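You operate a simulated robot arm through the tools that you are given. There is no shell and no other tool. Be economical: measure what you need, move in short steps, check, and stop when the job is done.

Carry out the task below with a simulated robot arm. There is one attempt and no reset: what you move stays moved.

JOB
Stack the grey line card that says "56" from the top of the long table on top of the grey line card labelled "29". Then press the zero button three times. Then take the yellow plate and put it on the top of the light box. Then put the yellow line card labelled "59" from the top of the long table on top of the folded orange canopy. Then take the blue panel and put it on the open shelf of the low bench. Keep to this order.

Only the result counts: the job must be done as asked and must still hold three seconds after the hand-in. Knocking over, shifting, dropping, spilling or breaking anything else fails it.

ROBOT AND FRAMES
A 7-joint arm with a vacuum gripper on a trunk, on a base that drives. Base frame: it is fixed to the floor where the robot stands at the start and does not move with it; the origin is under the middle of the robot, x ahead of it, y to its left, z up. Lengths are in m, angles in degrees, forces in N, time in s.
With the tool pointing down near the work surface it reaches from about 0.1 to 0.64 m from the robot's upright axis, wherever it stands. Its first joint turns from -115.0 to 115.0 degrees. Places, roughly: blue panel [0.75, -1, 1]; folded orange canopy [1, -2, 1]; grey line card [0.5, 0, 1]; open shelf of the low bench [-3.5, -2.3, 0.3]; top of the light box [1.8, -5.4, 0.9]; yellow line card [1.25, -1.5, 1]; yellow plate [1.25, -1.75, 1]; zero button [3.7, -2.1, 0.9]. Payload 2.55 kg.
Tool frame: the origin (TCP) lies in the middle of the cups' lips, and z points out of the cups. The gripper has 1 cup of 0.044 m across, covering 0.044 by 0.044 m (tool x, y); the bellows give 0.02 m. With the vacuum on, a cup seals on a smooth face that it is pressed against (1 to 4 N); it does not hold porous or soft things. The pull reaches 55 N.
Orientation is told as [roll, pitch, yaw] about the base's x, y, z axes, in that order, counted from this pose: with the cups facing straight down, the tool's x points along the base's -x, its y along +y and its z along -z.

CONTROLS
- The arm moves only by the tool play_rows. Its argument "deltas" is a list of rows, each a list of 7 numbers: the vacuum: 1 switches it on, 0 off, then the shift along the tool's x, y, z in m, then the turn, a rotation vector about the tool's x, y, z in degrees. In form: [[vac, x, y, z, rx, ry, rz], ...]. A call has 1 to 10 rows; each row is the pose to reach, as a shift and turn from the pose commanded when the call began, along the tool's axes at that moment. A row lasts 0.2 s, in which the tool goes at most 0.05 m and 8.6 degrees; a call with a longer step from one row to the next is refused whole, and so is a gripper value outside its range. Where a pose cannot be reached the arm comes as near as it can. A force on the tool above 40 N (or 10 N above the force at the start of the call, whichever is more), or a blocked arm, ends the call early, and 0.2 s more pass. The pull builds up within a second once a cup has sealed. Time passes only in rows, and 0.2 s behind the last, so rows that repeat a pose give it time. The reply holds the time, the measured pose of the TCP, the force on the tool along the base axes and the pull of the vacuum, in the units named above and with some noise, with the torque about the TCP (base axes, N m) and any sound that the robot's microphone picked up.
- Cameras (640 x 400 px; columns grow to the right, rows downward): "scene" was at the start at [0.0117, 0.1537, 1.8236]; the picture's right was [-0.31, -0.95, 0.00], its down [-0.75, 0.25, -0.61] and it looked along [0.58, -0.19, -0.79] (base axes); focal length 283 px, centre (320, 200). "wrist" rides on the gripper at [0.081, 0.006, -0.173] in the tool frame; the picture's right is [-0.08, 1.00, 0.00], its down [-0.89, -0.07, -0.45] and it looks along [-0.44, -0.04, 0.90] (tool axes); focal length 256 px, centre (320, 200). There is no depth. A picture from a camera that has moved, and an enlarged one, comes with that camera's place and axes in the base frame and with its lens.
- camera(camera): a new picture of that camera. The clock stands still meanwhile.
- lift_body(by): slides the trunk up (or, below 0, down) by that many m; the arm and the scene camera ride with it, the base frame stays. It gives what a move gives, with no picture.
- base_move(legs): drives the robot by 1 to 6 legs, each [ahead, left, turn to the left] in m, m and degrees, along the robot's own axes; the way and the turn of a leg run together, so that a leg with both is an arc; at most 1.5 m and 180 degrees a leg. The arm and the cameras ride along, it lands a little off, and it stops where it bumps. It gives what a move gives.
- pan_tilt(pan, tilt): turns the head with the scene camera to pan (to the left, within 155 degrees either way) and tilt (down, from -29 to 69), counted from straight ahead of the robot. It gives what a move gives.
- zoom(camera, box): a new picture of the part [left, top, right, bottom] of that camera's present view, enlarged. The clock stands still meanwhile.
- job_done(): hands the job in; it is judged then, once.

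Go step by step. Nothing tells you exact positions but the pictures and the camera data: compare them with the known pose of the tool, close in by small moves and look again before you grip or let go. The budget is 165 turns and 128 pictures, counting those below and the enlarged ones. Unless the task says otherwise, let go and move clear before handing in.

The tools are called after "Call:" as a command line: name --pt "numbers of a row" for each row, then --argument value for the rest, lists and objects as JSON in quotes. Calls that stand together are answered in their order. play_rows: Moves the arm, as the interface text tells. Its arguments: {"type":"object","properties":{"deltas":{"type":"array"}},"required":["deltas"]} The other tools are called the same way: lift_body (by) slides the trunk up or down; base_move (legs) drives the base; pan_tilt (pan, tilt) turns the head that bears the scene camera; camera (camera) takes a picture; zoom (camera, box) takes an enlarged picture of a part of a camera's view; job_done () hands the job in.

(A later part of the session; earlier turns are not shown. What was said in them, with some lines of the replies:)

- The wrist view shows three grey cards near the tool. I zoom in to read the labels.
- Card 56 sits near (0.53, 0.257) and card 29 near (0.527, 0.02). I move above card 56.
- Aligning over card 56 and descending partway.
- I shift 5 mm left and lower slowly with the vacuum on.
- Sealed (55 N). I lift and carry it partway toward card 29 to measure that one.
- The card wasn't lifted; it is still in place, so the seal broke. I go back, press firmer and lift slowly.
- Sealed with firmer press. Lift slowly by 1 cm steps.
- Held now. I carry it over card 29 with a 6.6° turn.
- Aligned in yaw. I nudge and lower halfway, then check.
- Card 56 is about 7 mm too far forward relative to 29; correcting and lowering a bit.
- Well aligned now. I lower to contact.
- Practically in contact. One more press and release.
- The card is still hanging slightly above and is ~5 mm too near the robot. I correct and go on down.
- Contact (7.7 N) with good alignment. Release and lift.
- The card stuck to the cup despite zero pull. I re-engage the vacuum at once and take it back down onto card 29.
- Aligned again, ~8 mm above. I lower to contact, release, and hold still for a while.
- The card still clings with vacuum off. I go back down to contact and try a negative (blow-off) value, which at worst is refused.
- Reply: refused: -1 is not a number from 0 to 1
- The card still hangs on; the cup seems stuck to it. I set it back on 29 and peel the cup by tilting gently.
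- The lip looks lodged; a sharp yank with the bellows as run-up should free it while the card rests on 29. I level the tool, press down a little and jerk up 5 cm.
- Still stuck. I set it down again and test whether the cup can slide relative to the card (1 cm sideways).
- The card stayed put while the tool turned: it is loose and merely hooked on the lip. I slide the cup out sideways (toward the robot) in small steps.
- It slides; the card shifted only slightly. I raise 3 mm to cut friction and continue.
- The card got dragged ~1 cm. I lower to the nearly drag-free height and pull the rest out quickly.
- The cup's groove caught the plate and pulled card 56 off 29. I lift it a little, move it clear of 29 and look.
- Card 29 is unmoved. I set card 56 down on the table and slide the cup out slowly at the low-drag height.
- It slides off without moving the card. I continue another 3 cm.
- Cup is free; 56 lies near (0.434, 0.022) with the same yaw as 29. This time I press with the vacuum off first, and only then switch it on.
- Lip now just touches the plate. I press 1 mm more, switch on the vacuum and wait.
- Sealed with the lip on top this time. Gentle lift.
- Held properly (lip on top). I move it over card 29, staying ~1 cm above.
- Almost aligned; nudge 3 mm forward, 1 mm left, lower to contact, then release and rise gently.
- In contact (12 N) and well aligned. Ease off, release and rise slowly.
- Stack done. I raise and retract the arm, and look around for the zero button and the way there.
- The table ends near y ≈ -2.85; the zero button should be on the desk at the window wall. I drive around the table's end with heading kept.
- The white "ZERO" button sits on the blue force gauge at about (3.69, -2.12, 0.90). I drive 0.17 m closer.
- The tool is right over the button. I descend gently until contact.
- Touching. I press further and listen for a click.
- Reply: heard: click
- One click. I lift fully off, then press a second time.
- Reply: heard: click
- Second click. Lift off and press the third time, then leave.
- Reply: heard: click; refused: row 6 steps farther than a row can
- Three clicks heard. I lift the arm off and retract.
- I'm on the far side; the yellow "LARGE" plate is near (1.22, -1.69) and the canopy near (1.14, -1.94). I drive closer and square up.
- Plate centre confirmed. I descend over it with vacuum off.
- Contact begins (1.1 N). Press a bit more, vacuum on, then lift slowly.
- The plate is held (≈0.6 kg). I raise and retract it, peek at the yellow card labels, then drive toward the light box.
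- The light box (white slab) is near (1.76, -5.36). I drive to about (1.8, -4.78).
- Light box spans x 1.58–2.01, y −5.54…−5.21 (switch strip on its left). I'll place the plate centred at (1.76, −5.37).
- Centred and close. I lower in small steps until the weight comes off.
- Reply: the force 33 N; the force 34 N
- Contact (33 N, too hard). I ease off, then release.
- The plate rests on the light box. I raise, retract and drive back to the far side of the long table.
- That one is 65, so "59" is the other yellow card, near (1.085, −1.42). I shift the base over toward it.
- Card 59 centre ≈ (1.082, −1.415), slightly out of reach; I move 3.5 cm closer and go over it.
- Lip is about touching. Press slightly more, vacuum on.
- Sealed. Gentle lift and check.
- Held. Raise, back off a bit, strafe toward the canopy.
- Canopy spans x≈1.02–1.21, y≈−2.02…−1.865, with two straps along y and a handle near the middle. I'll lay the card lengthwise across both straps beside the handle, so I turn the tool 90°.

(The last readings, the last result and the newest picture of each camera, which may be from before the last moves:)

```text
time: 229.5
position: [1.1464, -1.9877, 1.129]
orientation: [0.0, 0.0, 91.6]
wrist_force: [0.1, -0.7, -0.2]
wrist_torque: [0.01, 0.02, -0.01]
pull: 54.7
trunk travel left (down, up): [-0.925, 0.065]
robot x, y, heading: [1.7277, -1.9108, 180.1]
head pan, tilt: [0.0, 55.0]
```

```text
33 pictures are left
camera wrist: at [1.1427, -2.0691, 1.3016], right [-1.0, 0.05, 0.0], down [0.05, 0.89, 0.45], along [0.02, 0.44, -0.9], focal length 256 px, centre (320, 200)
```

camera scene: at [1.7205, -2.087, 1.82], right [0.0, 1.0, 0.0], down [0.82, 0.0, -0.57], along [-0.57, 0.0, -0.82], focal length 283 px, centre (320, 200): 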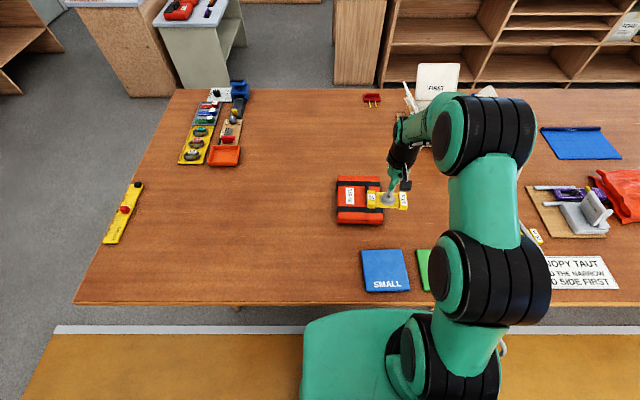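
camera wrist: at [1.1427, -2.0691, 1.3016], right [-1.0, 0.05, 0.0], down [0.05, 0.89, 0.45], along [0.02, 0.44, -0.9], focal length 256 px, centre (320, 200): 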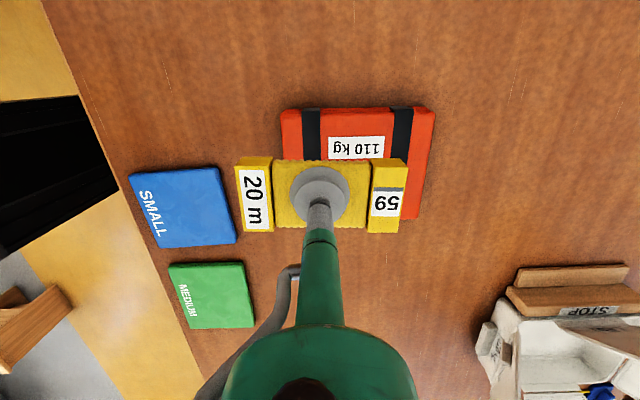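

Call:
base_move --legs '[[0.03, 0, 0]]'

Call:
play_rows --pt "1 -0.004 0.01 0.02 0 0 0" --pt "1 -0.0085 0.019 0.05 0 0 0" --pt "1 -0.0085 0.019 0.08 0 0 0" --pt "1 -0.0085 0.019 0.11 0 0 0" --pt "1 -0.0085 0.019 0.12 0 0 0" --pt "1 -0.0085 0.019 0.12 0 0 0"

Call:
camera --camera "wrist"

Call:
zoom --camera "scene" --box '[310, 150, 450, 250]'

```text
time: 230.3
position: [1.1157, -1.9873, 1.1309]
orientation: [0.1, 0.0, 91.6]
wrist_force: [0.5, 0.2, -0.1]
wrist_torque: [0.01, -0.02, -0.02]
pull: 55.3
trunk travel left (down, up): [-0.925, 0.065]
robot x, y, heading: [1.7015, -1.9116, 180.0]
head pan, tilt: [0.0, 55.0]
```

```text
time: 231.7
position: [1.097, -1.9827, 1.0074]
orientation: [-0.1, 0.0, 91.6]
wrist_force: [-0.3, -0.3, 0.0]
wrist_torque: [0.0, -0.01, 0.03]
pull: 55.0
trunk travel left (down, up): [-0.925, 0.065]
robot x, y, heading: [1.702, -1.9139, 179.9]
head pan, tilt: [0.0, 55.0]
```

```text
32 pictures are left
camera wrist: at [1.0936, -2.064, 1.1806], right [-1.0, 0.05, 0.0], down [0.05, 0.89, 0.45], along [0.02, 0.45, -0.9], focal length 256 px, centre (320, 200)
```

wrist: 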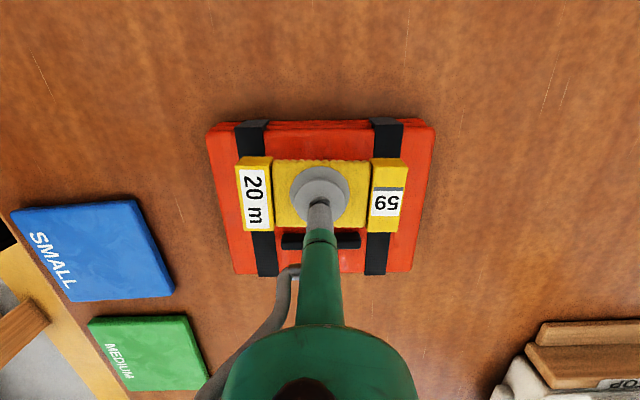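

```text
4.00 times, centred on (380, 200) of scene
camera zoom: at [1.6917, -2.087, 1.82], right [0.0, 1.0, 0.0], down [0.82, 0.0, -0.57], along [-0.57, 0.0, -0.82], focal length 1133 px, centre (80, 200)
```

zoom: 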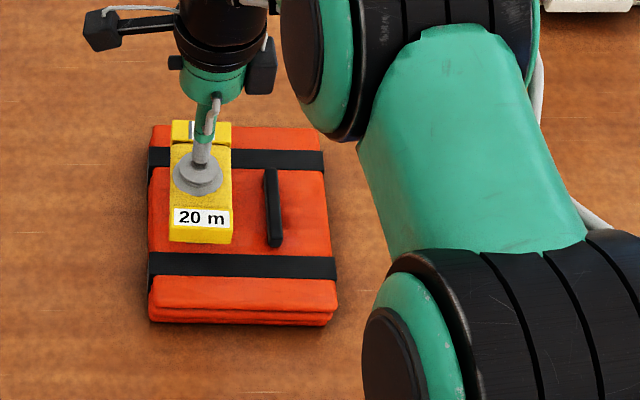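

Well positioned: ends over both straps, clear of the handle. I lower in steps.

Call:
play_rows --pt "1 0 0 0.005 0 0 0" --pt "1 0 0 0.01 0 0 0" --pt "1 0 0 0.014 0 0 0" --pt "1 0 0 0.018 0 0 0" --pt "1 0 0 0.018 0 0 0"

Call:
zoom --camera "scene" --box '[330, 165, 410, 225]'

```text
time: 232.9
position: [1.0964, -1.9809, 0.9911]
orientation: [-0.1, 0.0, 91.6]
wrist_force: [-0.5, -0.5, -1.1]
wrist_torque: [0.01, 0.0, -0.01]
pull: 54.7
trunk travel left (down, up): [-0.925, 0.065]
robot x, y, heading: [1.7026, -1.9121, 179.9]
head pan, tilt: [0.0, 55.0]
```

```text
6.67 times, centred on (370, 195) of scene
camera zoom: at [1.6916, -2.087, 1.82], right [0.0, 1.0, 0.0], down [0.82, 0.0, -0.57], along [-0.57, 0.0, -0.82], focal length 1888 px, centre (-13, 233)
```

zoom: 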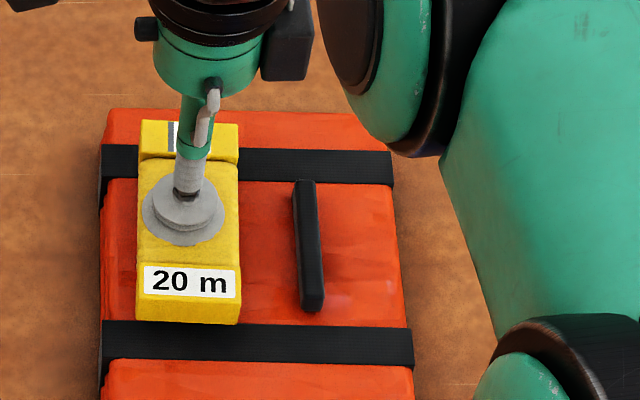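

Call:
play_rows --pt "1 0 0 0.003 0 0 0" --pt "1 0 0 0.006 0 0 0" --pt "1 0 0 0.008 0 0 0" --pt "1 0 0 0.008 0 0 0"

Call:
play_rows --pt "1 0 0 0.002 0 0 0" --pt "1 0 0 0.004 0 0 0" --pt "1 0 0 0.006 0 0 0" --pt "1 0 0 0.006 0 0 0"

```text
time: 233.9
position: [1.0953, -1.981, 0.9831]
orientation: [0.0, 0.0, 91.5]
wrist_force: [0.1, 0.3, -0.6]
wrist_torque: [0.02, 0.01, 0.0]
pull: 55.2
trunk travel left (down, up): [-0.925, 0.065]
robot x, y, heading: [1.7024, -1.9076, 180.1]
head pan, tilt: [0.0, 55.0]
```

```text
time: 234.9
position: [1.0958, -1.981, 0.9771]
orientation: [-0.1, 0.1, 91.6]
wrist_force: [-0.1, -0.4, -1.2]
wrist_torque: [-0.01, 0.0, -0.02]
pull: 54.5
trunk travel left (down, up): [-0.925, 0.065]
robot x, y, heading: [1.7037, -1.9117, 179.7]
head pan, tilt: [0.0, 55.0]
```

Call:
play_rows --pt "1 0 0 0.002 0 0 0" --pt "1 0 0 0.004 0 0 0" --pt "1 0 0 0.005 0 0 0" --pt "1 0 0 0.005 0 0 0"

Call:
zoom --camera "scene" --box '[330, 165, 410, 225]'

```text
time: 235.9
position: [1.0954, -1.9811, 0.9749]
orientation: [0.4, 0.0, 91.7]
wrist_force: [-1.5, -1.6, 15.9]
wrist_torque: [0.12, -0.35, -0.01]
pull: 54.2
trunk travel left (down, up): [-0.925, 0.065]
robot x, y, heading: [1.7028, -1.9098, 180.1]
head pan, tilt: [0.0, 55.0]
```

```text
6.67 times, centred on (370, 195) of scene
camera zoom: at [1.6939, -2.0869, 1.8201], right [0.0, 1.0, 0.0], down [0.82, 0.0, -0.57], along [-0.57, 0.0, -0.82], focal length 1888 px, centre (-13, 233)
```

zoom: 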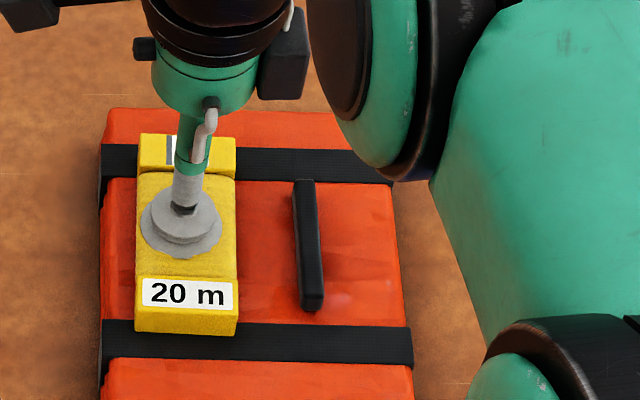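

Contact (16 N). Ease off, release, rise gently.

Call:
play_rows --pt "1 0 0 -0.002 0 0 0" --pt "1 0 0 -0.003 0 0 0" --pt "0 0 0 -0.003 0 0 0" --pt "0 0 0 -0.003 0 0 0" --pt "0 0 0 -0.003 0 0 0" --pt "0 0 0 -0.005 0 0 0" --pt "0 0 0 -0.008 0 0 0" --pt "0 0 0 -0.014 0 0 0" --pt "0 0 0 -0.024 0 0 0" --pt "0 0 0 -0.04 0 0 0"

Call:
zoom --camera "scene" --box '[330, 165, 410, 225]'

```text
time: 238.1
position: [1.0965, -1.9816, 1.0136]
orientation: [0.0, 0.0, 91.6]
wrist_force: [0.6, -0.2, 0.1]
wrist_torque: [0.01, 0.0, 0.01]
pull: 0.1
trunk travel left (down, up): [-0.925, 0.065]
robot x, y, heading: [1.703, -1.9078, 180.0]
head pan, tilt: [0.0, 55.0]
```

```text
6.67 times, centred on (370, 195) of scene
camera zoom: at [1.6918, -2.087, 1.8199], right [0.0, 1.0, 0.0], down [0.82, 0.0, -0.57], along [-0.57, 0.0, -0.82], focal length 1888 px, centre (-13, 233)
```

zoom: 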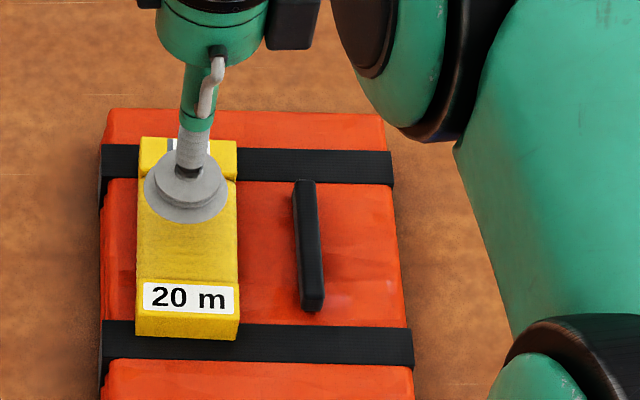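

The card rests on the canopy. I raise, turn the tool back, retract, and drive around to the near side for the blue panel.

Call:
play_rows --pt "0 0 0 -0.04 0 0 0" --pt "0 0 0 -0.08 0 0 -8" --pt "0 0 0 -0.12 0 0 -16" --pt "0 0 0 -0.15 0 0 -24" --pt "0 0 -0.03 -0.17 0 0 -32" --pt "0 0 -0.06 -0.18 0 0 -40" --pt "0 0 -0.1 -0.18 0 0 -48" --pt "0 0 -0.14 -0.18 0 0 -56" --pt "0 0 -0.18 -0.18 0 0 -64" --pt "0 0 -0.22 -0.18 0 0 -72"

Call:
play_rows --pt "0 0.01 0 0 0 0 -7" --pt "0 0.03 0 0 0 0 -14" --pt "0 0.05 0 0 0 0 -18"

Call:
base_move --legs '[[-0.5, 0, 0], [0, 0.77, 0], [0, 0.77, 0], [1.25, 0, 0], [1.2, 0, 0]]'

```text
time: 240.3
position: [1.3183, -1.9745, 1.1934]
orientation: [0.0, -0.1, 163.7]
wrist_force: [-0.8, 0.2, -0.1]
wrist_torque: [0.03, 0.05, 0.01]
pull: 0.1
out of reach, approached as far as the arm can: row 3, 4, 5, 6
trunk travel left (down, up): [-0.925, 0.065]
robot x, y, heading: [1.7048, -1.9096, 180.1]
head pan, tilt: [0.0, 55.0]
```

```text
time: 241.1
position: [1.3648, -1.9869, 1.1931]
orientation: [0.0, 0.0, -178.4]
wrist_force: [0.2, 0.0, 0.5]
wrist_torque: [0.01, 0.03, 0.0]
pull: 0.1
trunk travel left (down, up): [-0.925, 0.065]
robot x, y, heading: [1.7055, -1.909, 180.0]
head pan, tilt: [0.0, 55.0]
```

```text
time: 263.1
position: [-0.598, -3.5462, 1.193]
orientation: [-0.1, 0.0, -178.3]
wrist_force: [-0.2, 0.4, -0.4]
wrist_torque: [0.01, 0.0, 0.03]
pull: 0.0
trunk travel left (down, up): [-0.925, 0.065]
robot x, y, heading: [-0.2592, -3.4675, -179.9]
head pan, tilt: [0.0, 55.0]
```

Call:
base_move --legs '[[0, -1.25, 0], [0, -1.25, 0], [0, 0, 180], [0.3, 0, 0]]'

Call:
camera --camera "scene"

Call:
camera --camera "wrist"

```text
time: 284.6
position: [0.3924, -0.8452, 1.1926]
orientation: [0.0, -0.1, 5.0]
wrist_force: [0.1, 0.1, 0.3]
wrist_torque: [0.02, -0.01, 0.0]
pull: 0.1
trunk travel left (down, up): [-0.925, 0.065]
robot x, y, heading: [0.0568, -0.9436, 3.3]
head pan, tilt: [0.0, 55.0]
```

```text
27 pictures are left
camera scene: at [0.0612, -0.7631, 1.8199], right [0.06, -1.0, 0.0], down [-0.82, -0.05, -0.57], along [0.57, 0.03, -0.82], focal length 283 px, centre (320, 200)
```

scene: 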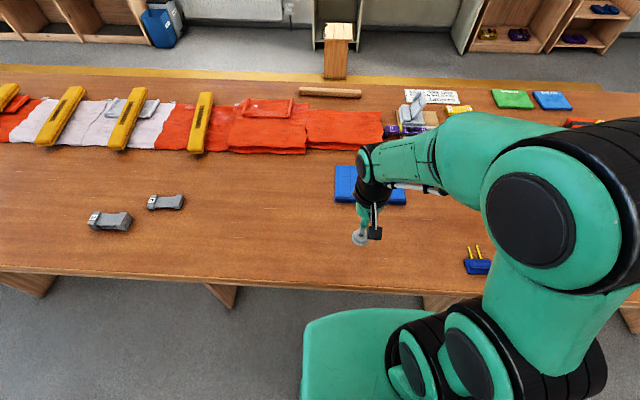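

```text
26 pictures are left
camera wrist: at [0.3119, -0.8464, 1.3648], right [-0.01, 1.0, 0.0], down [0.9, 0.01, 0.45], along [0.45, 0.0, -0.9], focal length 256 px, centre (320, 200)
```

wrist: 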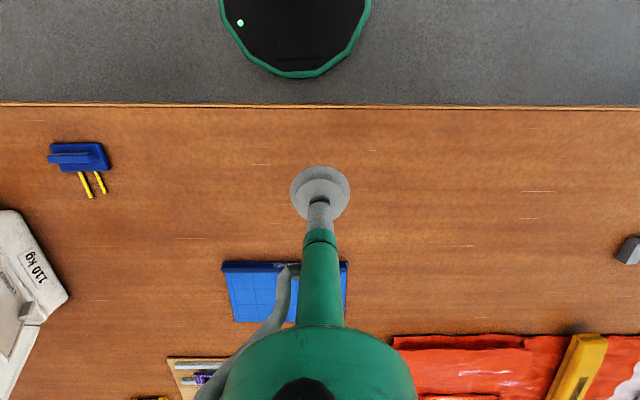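

Panel spans x≈0.68–0.87, y≈−1.06…−0.78. I move a little closer and extend over it.

Call:
base_move --legs '[[0.072, 0, -3.3]]'

Call:
play_rows --pt "0 -0.035 -0.008 0.01 0 0 0" --pt "0 -0.075 -0.018 0.02 0 0 0" --pt "0 -0.115 -0.028 0.03 0 0 0" --pt "0 -0.155 -0.038 0.045 0 0 0" --pt "0 -0.195 -0.048 0.06 0 0 0" --pt "0 -0.235 -0.058 0.08 0 0 0" --pt "0 -0.265 -0.068 0.105 0 0 0" --pt "0 -0.284 -0.0725 0.13 0 0 0" --pt "0 -0.284 -0.0725 0.15 0 0 0" --pt "0 -0.284 -0.0725 0.15 0 0 0"

Call:
camera --camera "wrist"

```text
time: 285.6
position: [0.4705, -0.8636, 1.194]
orientation: [0.1, 0.0, 1.4]
wrist_force: [0.4, -0.2, -0.4]
wrist_torque: [-0.03, -0.01, 0.0]
pull: 0.1
trunk travel left (down, up): [-0.925, 0.065]
robot x, y, heading: [0.136, -0.9352, -0.4]
head pan, tilt: [0.0, 55.0]
```

```text
time: 287.8
position: [0.7586, -0.9272, 1.0429]
orientation: [0.0, 0.0, 1.4]
wrist_force: [0.1, -0.4, -0.6]
wrist_torque: [-0.02, -0.01, 0.01]
pull: 0.0
trunk travel left (down, up): [-0.925, 0.065]
robot x, y, heading: [0.1343, -0.9396, -0.2]
head pan, tilt: [0.0, 55.0]
```

```text
25 pictures are left
camera wrist: at [0.6779, -0.9236, 1.2148], right [0.05, 1.0, 0.0], down [0.89, -0.05, 0.45], along [0.45, -0.02, -0.9], focal length 256 px, centre (320, 200)
```

wrist: 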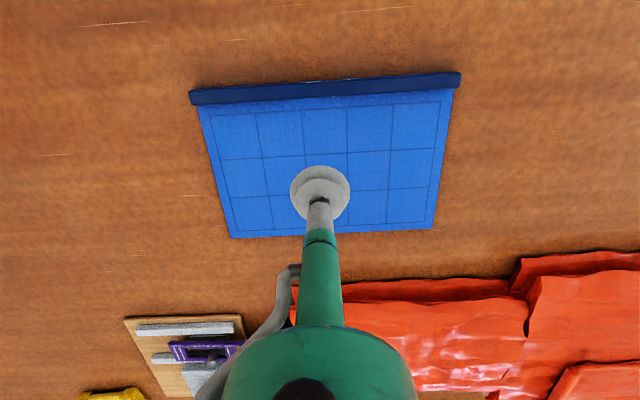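

Call:
play_rows --pt "0 -0.006 0.009 0.03 0 0 0" --pt "0 -0.006 0.009 0.06 0 0 0" --pt "0 -0.006 0.009 0.085 0 0 0" --pt "0 -0.006 0.009 0.098 0 0 0" --pt "0 -0.006 0.009 0.104 0 0 0" --pt "0 -0.006 0.009 0.104 0 0 0"

Call:
play_rows --pt "0 0 0 0.002 0 0 0" --pt "0 0 0 0.004 0 0 0" --pt "0 0 0 0.006 0 0 0" --pt "0 0 0 0.006 0 0 0"

```text
time: 289.2
position: [0.7633, -0.9174, 0.938]
orientation: [0.0, 0.0, 1.4]
wrist_force: [-0.7, -0.5, -0.4]
wrist_torque: [0.04, -0.01, -0.02]
pull: 0.1
trunk travel left (down, up): [-0.925, 0.065]
robot x, y, heading: [0.1294, -0.9402, 0.2]
head pan, tilt: [0.0, 55.0]
```

```text
time: 290.2
position: [0.7613, -0.9188, 0.9333]
orientation: [0.0, 0.0, 1.5]
wrist_force: [1.0, -0.2, 0.6]
wrist_torque: [0.02, 0.01, 0.01]
pull: 0.1
trunk travel left (down, up): [-0.925, 0.065]
robot x, y, heading: [0.1305, -0.9364, -0.0]
head pan, tilt: [0.0, 55.0]
```

Call:
play_rows --pt "0 0 0 0.002 0 0 0" --pt "0 0 0 0.004 0 0 0" --pt "0 0 0 0.005 0 0 0" --pt "0 0 0 0.005 0 0 0"

Call:
play_rows --pt "0 0 0 0.001 0 0 0" --pt "1 0 0 0.001 0 0 0" --pt "1 0 0 0.001 0 0 0" --pt "1 0 0 0.001 0 0 0" --pt "1 0 0 0.001 0 0 0" --pt "1 0 0 0.001 0 0 0"

```text
time: 291.2
position: [0.7626, -0.918, 0.9285]
orientation: [-0.1, -0.1, 1.5]
wrist_force: [0.5, -0.1, 0.0]
wrist_torque: [-0.01, 0.01, -0.02]
pull: 0.1
trunk travel left (down, up): [-0.925, 0.065]
robot x, y, heading: [0.1299, -0.9401, 0.0]
head pan, tilt: [0.0, 55.0]
```

```text
time: 292.6
position: [0.7617, -0.9193, 0.9254]
orientation: [0.0, 0.2, 1.4]
wrist_force: [-3.1, 0.1, -10.4]
wrist_torque: [0.0, -0.1, 0.0]
pull: 54.9
trunk travel left (down, up): [-0.925, 0.065]
robot x, y, heading: [0.1309, -0.9391, -0.1]
head pan, tilt: [0.0, 55.0]
```

Sealed. Lift gently and check.

Call:
play_rows --pt "1 0 0 -0.002 0 0 0" --pt "1 0 0 -0.006 0 0 0" --pt "1 0 0 -0.012 0 0 0" --pt "1 0 0 -0.02 0 0 0" --pt "1 0 0 -0.035 0 0 0" --pt "1 0 0 -0.055 0 0 0" --pt "1 0 0 -0.075 0 0 0" --pt "1 0 0 -0.1 0 0 0"

Call:
camera --camera "wrist"

```text
time: 294.4
position: [0.7569, -0.918, 1.0249]
orientation: [0.0, 0.0, 1.4]
wrist_force: [1.0, 0.6, 0.0]
wrist_torque: [0.01, -0.01, 0.02]
pull: 54.9
trunk travel left (down, up): [-0.925, 0.065]
robot x, y, heading: [0.1312, -0.9347, -0.1]
head pan, tilt: [0.0, 55.0]
```

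```text
24 pictures are left
camera wrist: at [0.6769, -0.914, 1.1983], right [0.05, 1.0, 0.0], down [0.89, -0.05, 0.45], along [0.44, -0.02, -0.9], focal length 256 px, centre (320, 200)
```

wrist: 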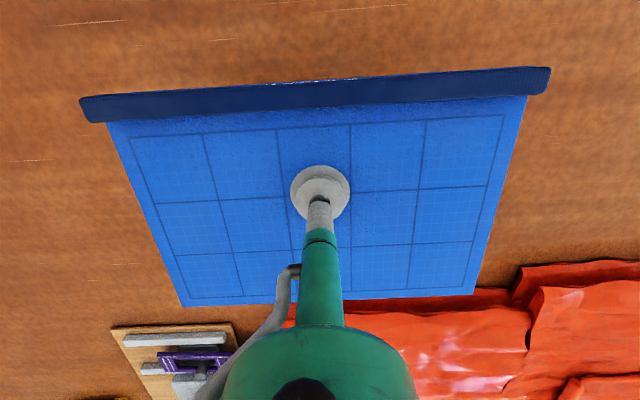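

Panel held. Raise, retract, then drive to face the low bench.

Call:
play_rows --pt "1 0.01 0 -0.03 0 0 0" --pt "1 0.03 0 -0.07 0 0 0" --pt "1 0.06 0 -0.1 0 0 0" --pt "1 0.095 0 -0.12 0 0 0" --pt "1 0.13 0 -0.14 0 0 0" --pt "1 0.165 0 -0.155 0 0 0" --pt "1 0.2 0 -0.165 0 0 0" --pt "1 0.23 0 -0.17 0 0 0"

Call:
base_move --legs '[[-0.4, 0, 0], [0, 0, 180], [0, 1.45, 0]]'

Call:
pan_tilt --pan 0 --tilt 24

Call:
camera --camera "scene"

```text
time: 296.2
position: [0.5318, -0.9247, 1.1989]
orientation: [-0.1, 0.0, 1.5]
wrist_force: [-0.2, -0.1, -1.3]
wrist_torque: [0.0, -0.01, -0.02]
pull: 55.3
trunk travel left (down, up): [-0.925, 0.065]
robot x, y, heading: [0.1341, -0.942, -0.1]
head pan, tilt: [0.0, 55.0]
```

```text
time: 312.7
position: [-0.6253, -2.3876, 1.1996]
orientation: [0.0, 0.0, -177.3]
wrist_force: [-0.5, -0.1, -0.7]
wrist_torque: [-0.01, -0.03, 0.0]
pull: 55.0
trunk travel left (down, up): [-0.925, 0.065]
robot x, y, heading: [-0.2215, -2.3643, -179.0]
head pan, tilt: [0.0, 55.0]
```

```text
time: 313.7
position: [-0.6247, -2.3877, 1.198]
orientation: [0.0, -0.1, -177.4]
wrist_force: [-0.4, -0.2, -0.1]
wrist_torque: [-0.01, 0.01, -0.01]
pull: 55.0
trunk travel left (down, up): [-0.925, 0.065]
robot x, y, heading: [-0.2211, -2.3664, -178.8]
head pan, tilt: [0.0, 24.0]
```

```text
23 pictures are left
camera scene: at [-0.2513, -2.5438, 1.8655], right [-0.02, 1.0, 0.0], down [0.41, 0.01, -0.91], along [-0.91, -0.02, -0.41], focal length 283 px, centre (320, 200)
```

scene: 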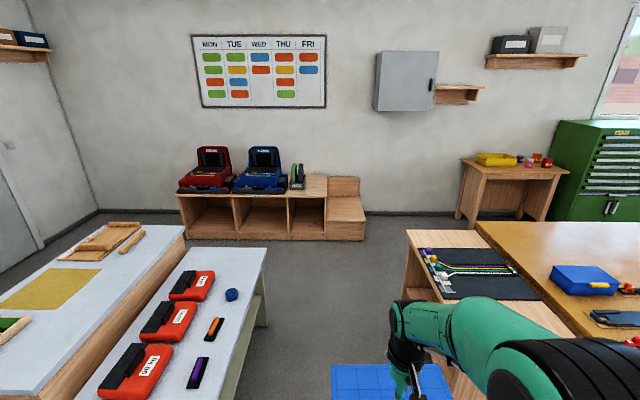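

The low bench's open shelf is the step at its right end, near (−3.49, −2.29, 0.28), open from above. I drive through the gap (y ≈ −2.4).

Call:
base_move --legs '[[1.0, 0, 0], [1.0, 0, -1]]'

Call:
pan_tilt --pan 0 --tilt 45

Call:
camera --camera "scene"

```text
time: 323.6
position: [-2.6149, -2.4563, 1.1983]
orientation: [0.0, -0.1, -177.7]
wrist_force: [-0.7, 0.0, -0.3]
wrist_torque: [0.01, 0.0, 0.03]
pull: 54.5
trunk travel left (down, up): [-0.925, 0.065]
robot x, y, heading: [-2.2139, -2.4404, -179.3]
head pan, tilt: [0.0, 24.0]
```

```text
time: 324.5
position: [-2.6151, -2.4576, 1.1984]
orientation: [0.1, 0.0, -177.8]
wrist_force: [-0.6, 0.0, 0.2]
wrist_torque: [0.0, 0.01, 0.0]
pull: 54.7
trunk travel left (down, up): [-0.925, 0.065]
robot x, y, heading: [-2.2129, -2.438, -179.7]
head pan, tilt: [0.0, 45.0]
```

```text
22 pictures are left
camera scene: at [-2.2317, -2.6159, 1.8334], right [-0.01, 1.0, 0.0], down [0.71, 0.01, -0.71], along [-0.71, -0.01, -0.71], focal length 283 px, centre (320, 200)
```

scene: 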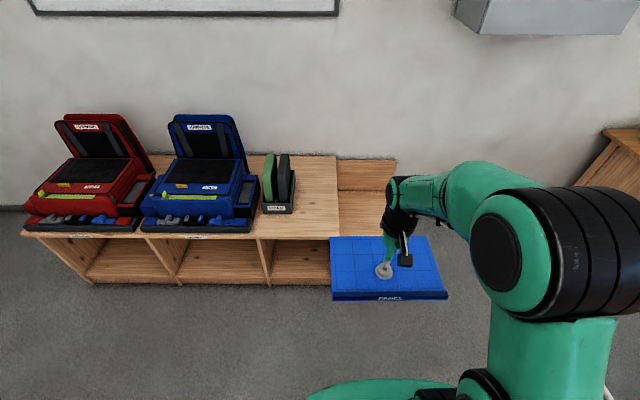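

The panel hides the step, but geometry is clear (y −2.51…−2.06, x −3.9…−3.21). I drive closer, lower the trunk partway, and extend over it.

Call:
base_move --legs '[[0.3, -0.14, 0], [0.32, 0, 0]]'

Call:
lift_body --by -0.35

Call:
pan_tilt --pan 0 --tilt 60

Call:
camera --camera "scene"

Call:
camera --camera "wrist"

```text
time: 328.4
position: [-3.2429, -2.324, 1.1996]
orientation: [0.0, 0.0, -177.5]
wrist_force: [-0.8, -0.2, -1.3]
wrist_torque: [-0.02, 0.02, -0.01]
pull: 55.0
trunk travel left (down, up): [-0.925, 0.065]
robot x, y, heading: [-2.8421, -2.3103, -179.1]
head pan, tilt: [0.0, 45.0]
```

```text
time: 331.8
position: [-3.2415, -2.3232, 0.849]
orientation: [0.0, 0.0, -177.6]
wrist_force: [-0.4, 0.2, -0.2]
wrist_torque: [0.03, 0.04, -0.02]
pull: 54.8
trunk travel left (down, up): [-0.575, 0.415]
robot x, y, heading: [-2.839, -2.304, -179.5]
head pan, tilt: [0.0, 45.0]
```

```text
time: 332.6
position: [-3.2417, -2.3225, 0.8495]
orientation: [0.0, 0.0, -177.6]
wrist_force: [-0.1, 0.2, -0.4]
wrist_torque: [0.01, 0.0, 0.01]
pull: 54.7
trunk travel left (down, up): [-0.575, 0.415]
robot x, y, heading: [-2.8375, -2.3027, -179.2]
head pan, tilt: [0.0, 60.0]
```

```text
21 pictures are left
camera scene: at [-2.8439, -2.4813, 1.4639], right [-0.01, 1.0, 0.0], down [0.87, 0.01, -0.5], along [-0.5, -0.01, -0.87], focal length 283 px, centre (320, 200)
```

scene: 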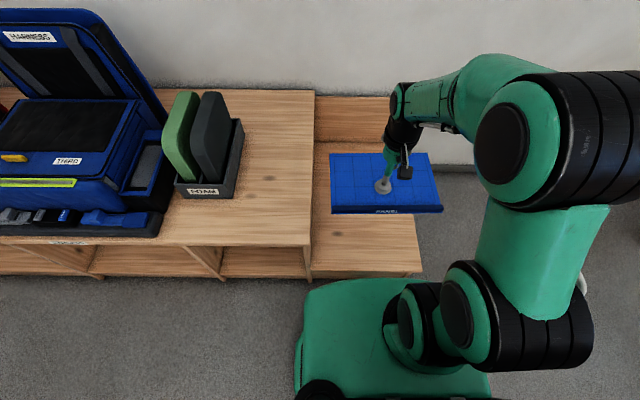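

```text
20 pictures are left
camera wrist: at [-3.1606, -2.3275, 1.0209], right [-0.04, -1.0, 0.0], down [-0.89, 0.03, 0.45], along [-0.45, 0.02, -0.9], focal length 256 px, centre (320, 200)
```

wrist: 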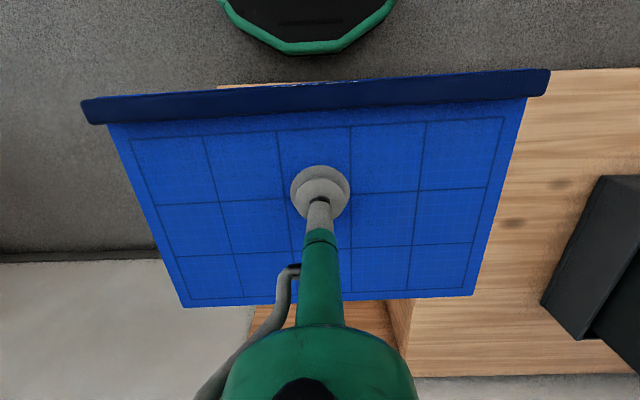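

Call:
play_rows --pt "1 -0.02 -0.006 0 0 0 0" --pt "1 -0.05 -0.013 0 0 0 0" --pt "1 -0.085 -0.022 0 0 0 0" --pt "1 -0.12 -0.031 0 0 0 0" --pt "1 -0.15 -0.039 0 0 0 0" --pt "1 -0.1565 -0.0396 0 0 0 0" --pt "1 -0.1565 -0.0396 0 0 0 0"

Call:
lift_body --by -0.38

Call:
camera --camera "scene"

Call:
camera --camera "wrist"

```text
time: 334.2
position: [-3.3878, -2.2919, 0.8372]
orientation: [-0.1, 0.0, -177.7]
wrist_force: [0.4, -0.3, -0.3]
wrist_torque: [0.04, -0.02, -0.01]
pull: 55.5
out of reach, approached as far as the arm can: row 5, 6, 7
trunk travel left (down, up): [-0.575, 0.415]
robot x, y, heading: [-2.8414, -2.3018, -179.6]
head pan, tilt: [0.0, 60.0]
```

```text
time: 337.9
position: [-3.3893, -2.293, 0.4578]
orientation: [0.0, 0.1, -177.6]
wrist_force: [-0.2, 0.9, -0.8]
wrist_torque: [0.01, 0.0, 0.0]
pull: 55.0
trunk travel left (down, up): [-0.195, 0.795]
robot x, y, heading: [-2.839, -2.3067, -179.4]
head pan, tilt: [0.0, 60.0]
```

```text
19 pictures are left
camera scene: at [-2.8439, -2.4813, 1.0839], right [-0.01, 1.0, 0.0], down [0.87, 0.01, -0.5], along [-0.5, -0.01, -0.87], focal length 283 px, centre (320, 200)
```

scene: 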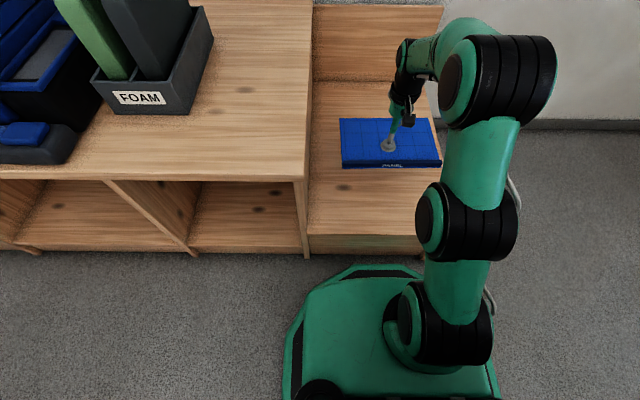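

```text
18 pictures are left
camera wrist: at [-3.3076, -2.2958, 0.629], right [-0.04, -1.0, 0.0], down [-0.89, 0.03, 0.45], along [-0.45, 0.02, -0.9], focal length 256 px, centre (320, 200)
```

wrist: 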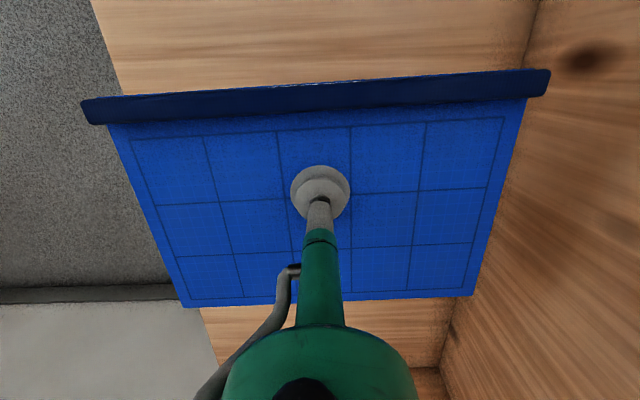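

Panel hovers over the step with margins all round. I lower with the trunk in decreasing steps.

Call:
lift_body --by -0.11

Call:
zoom --camera "scene" --box '[290, 60, 470, 260]'

```text
time: 339.3
position: [-3.3899, -2.2922, 0.3454]
orientation: [0.0, 0.1, -177.6]
wrist_force: [0.1, -0.6, -0.6]
wrist_torque: [0.01, 0.05, 0.0]
pull: 54.9
trunk travel left (down, up): [-0.085, 0.905]
robot x, y, heading: [-2.8411, -2.3067, -179.3]
head pan, tilt: [0.0, 60.0]
```

```text
2.00 times, centred on (380, 160) of scene
camera zoom: at [-2.8439, -2.4813, 0.9739], right [-0.01, 1.0, 0.0], down [0.87, 0.01, -0.5], along [-0.5, -0.01, -0.87], focal length 566 px, centre (200, 280)
```

zoom: 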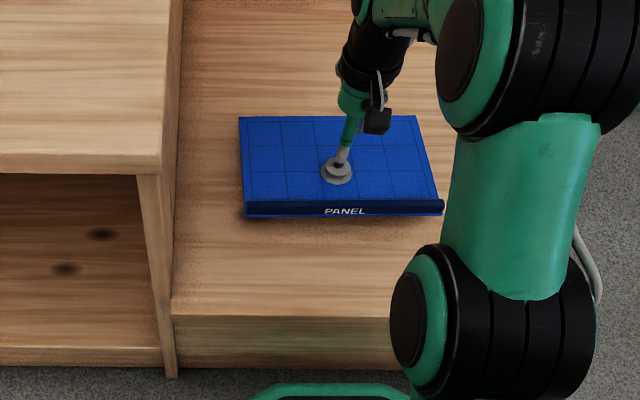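

Call:
lift_body --by -0.03

Call:
lift_body --by -0.008

```text
time: 340.1
position: [-3.389, -2.2915, 0.317]
orientation: [-0.1, -0.1, -177.6]
wrist_force: [0.2, -0.8, 0.3]
wrist_torque: [0.03, 0.0, 0.0]
pull: 54.5
trunk travel left (down, up): [-0.055, 0.935]
robot x, y, heading: [-2.8404, -2.3041, -179.1]
head pan, tilt: [0.0, 60.0]
```

```text
time: 340.6
position: [-3.3869, -2.2929, 0.3061]
orientation: [0.0, 0.6, -177.5]
wrist_force: [3.6, -0.1, -13.2]
wrist_torque: [-0.01, 0.24, 0.04]
pull: 55.5
trunk travel left (down, up): [-0.047, 0.943]
robot x, y, heading: [-2.8388, -2.3055, -179.4]
head pan, tilt: [0.0, 60.0]
```

Call:
zoom --camera "scene" --box '[290, 60, 470, 260]'

```text
2.00 times, centred on (380, 160) of scene
camera zoom: at [-2.8446, -2.4813, 0.9356], right [-0.01, 1.0, 0.0], down [0.87, 0.01, -0.5], along [-0.5, -0.01, -0.87], focal length 566 px, centre (200, 280)
```

zoom: 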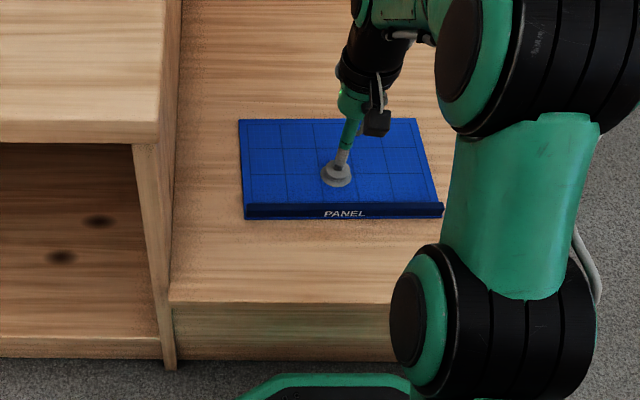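

Resting on the step. Release and raise slowly with the trunk.

Call:
play_rows --pt "0 0 0 0 0 0 0" --pt "0 0 0 0 0 0 0" --pt "0 0 0 0 0 0 0" --pt "0 0 0 0 0 0 0" --pt "0 0 0 0 0 0 0"

Call:
lift_body --by 0.03

Call:
zoom --camera "scene" --box '[290, 60, 470, 260]'

```text
time: 341.8
position: [-3.3894, -2.2921, 0.3082]
orientation: [0.1, 0.0, -177.6]
wrist_force: [-0.5, -0.2, 0.7]
wrist_torque: [-0.03, 0.0, 0.01]
pull: 0.2
trunk travel left (down, up): [-0.047, 0.943]
robot x, y, heading: [-2.8391, -2.3074, -179.4]
head pan, tilt: [0.0, 60.0]
```

```text
time: 342.6
position: [-3.3882, -2.2918, 0.3392]
orientation: [-0.1, 0.0, -177.6]
wrist_force: [-0.4, 0.6, 0.2]
wrist_torque: [-0.02, -0.02, 0.01]
pull: 0.0
trunk travel left (down, up): [-0.077, 0.913]
robot x, y, heading: [-2.838, -2.3033, -179.2]
head pan, tilt: [0.0, 60.0]
```

```text
2.00 times, centred on (380, 160) of scene
camera zoom: at [-2.8441, -2.4813, 0.9659], right [-0.01, 1.0, 0.0], down [0.87, 0.01, -0.5], along [-0.5, -0.01, -0.87], focal length 566 px, centre (200, 280)
```

zoom: 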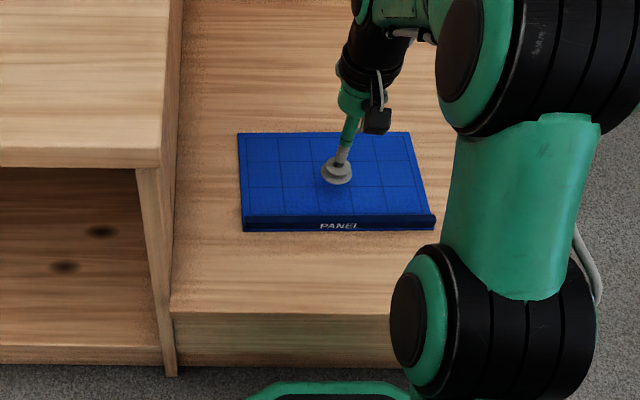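

The panel lies on the step. I raise clear and confirm once more.

Call:
lift_body --by 0.35

Call:
camera --camera "scene"

```text
time: 346.0
position: [-3.3887, -2.293, 0.6894]
orientation: [0.0, 0.1, -177.6]
wrist_force: [-0.4, 0.4, -0.6]
wrist_torque: [-0.04, 0.0, 0.01]
pull: 0.2
trunk travel left (down, up): [-0.427, 0.563]
robot x, y, heading: [-2.8417, -2.3069, -179.4]
head pan, tilt: [0.0, 60.0]
```

```text
14 pictures are left
camera scene: at [-2.8442, -2.4813, 1.3158], right [-0.01, 1.0, 0.0], down [0.87, 0.01, -0.5], along [-0.5, -0.01, -0.87], focal length 283 px, centre (320, 200)
```

scene: 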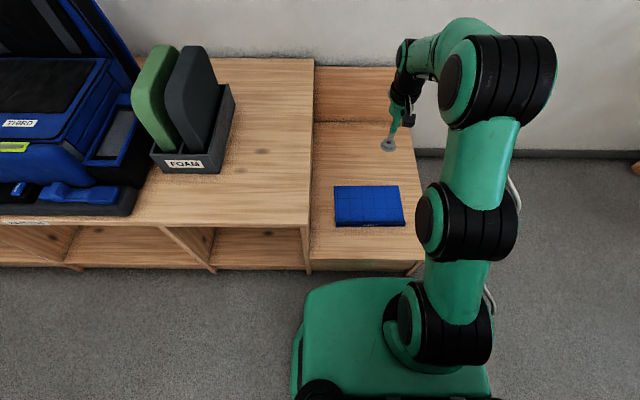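

All five parts are in place and the arm is clear, so I hand in.

Call:
job_done

```text
The job is handed in.
```

The job is handed in, with all five steps done in the order you gave:

1. **Grey cards:** "56" is stacked on "29". On the first try the cup stuck to "56" and pulled it off, so I re-gripped it and stacked it again. Card "29" did not move.
2. **Zero button:** pressed three times, with one click heard for each press.
3. **Yellow plate:** it rests on top of the light box. I pressed it down harder than intended (about 33 N), but the box did not shift.
4. **Yellow card "59":** it lies on the folded orange canopy, across the straps beside the handle.
5. **Blue panel:** it lies on the low step at the right end of the low bench, which matches the given position of the open shelf.

I did not go back to check the earlier placements up close just before handing in. Each one was checked when I let go of it.
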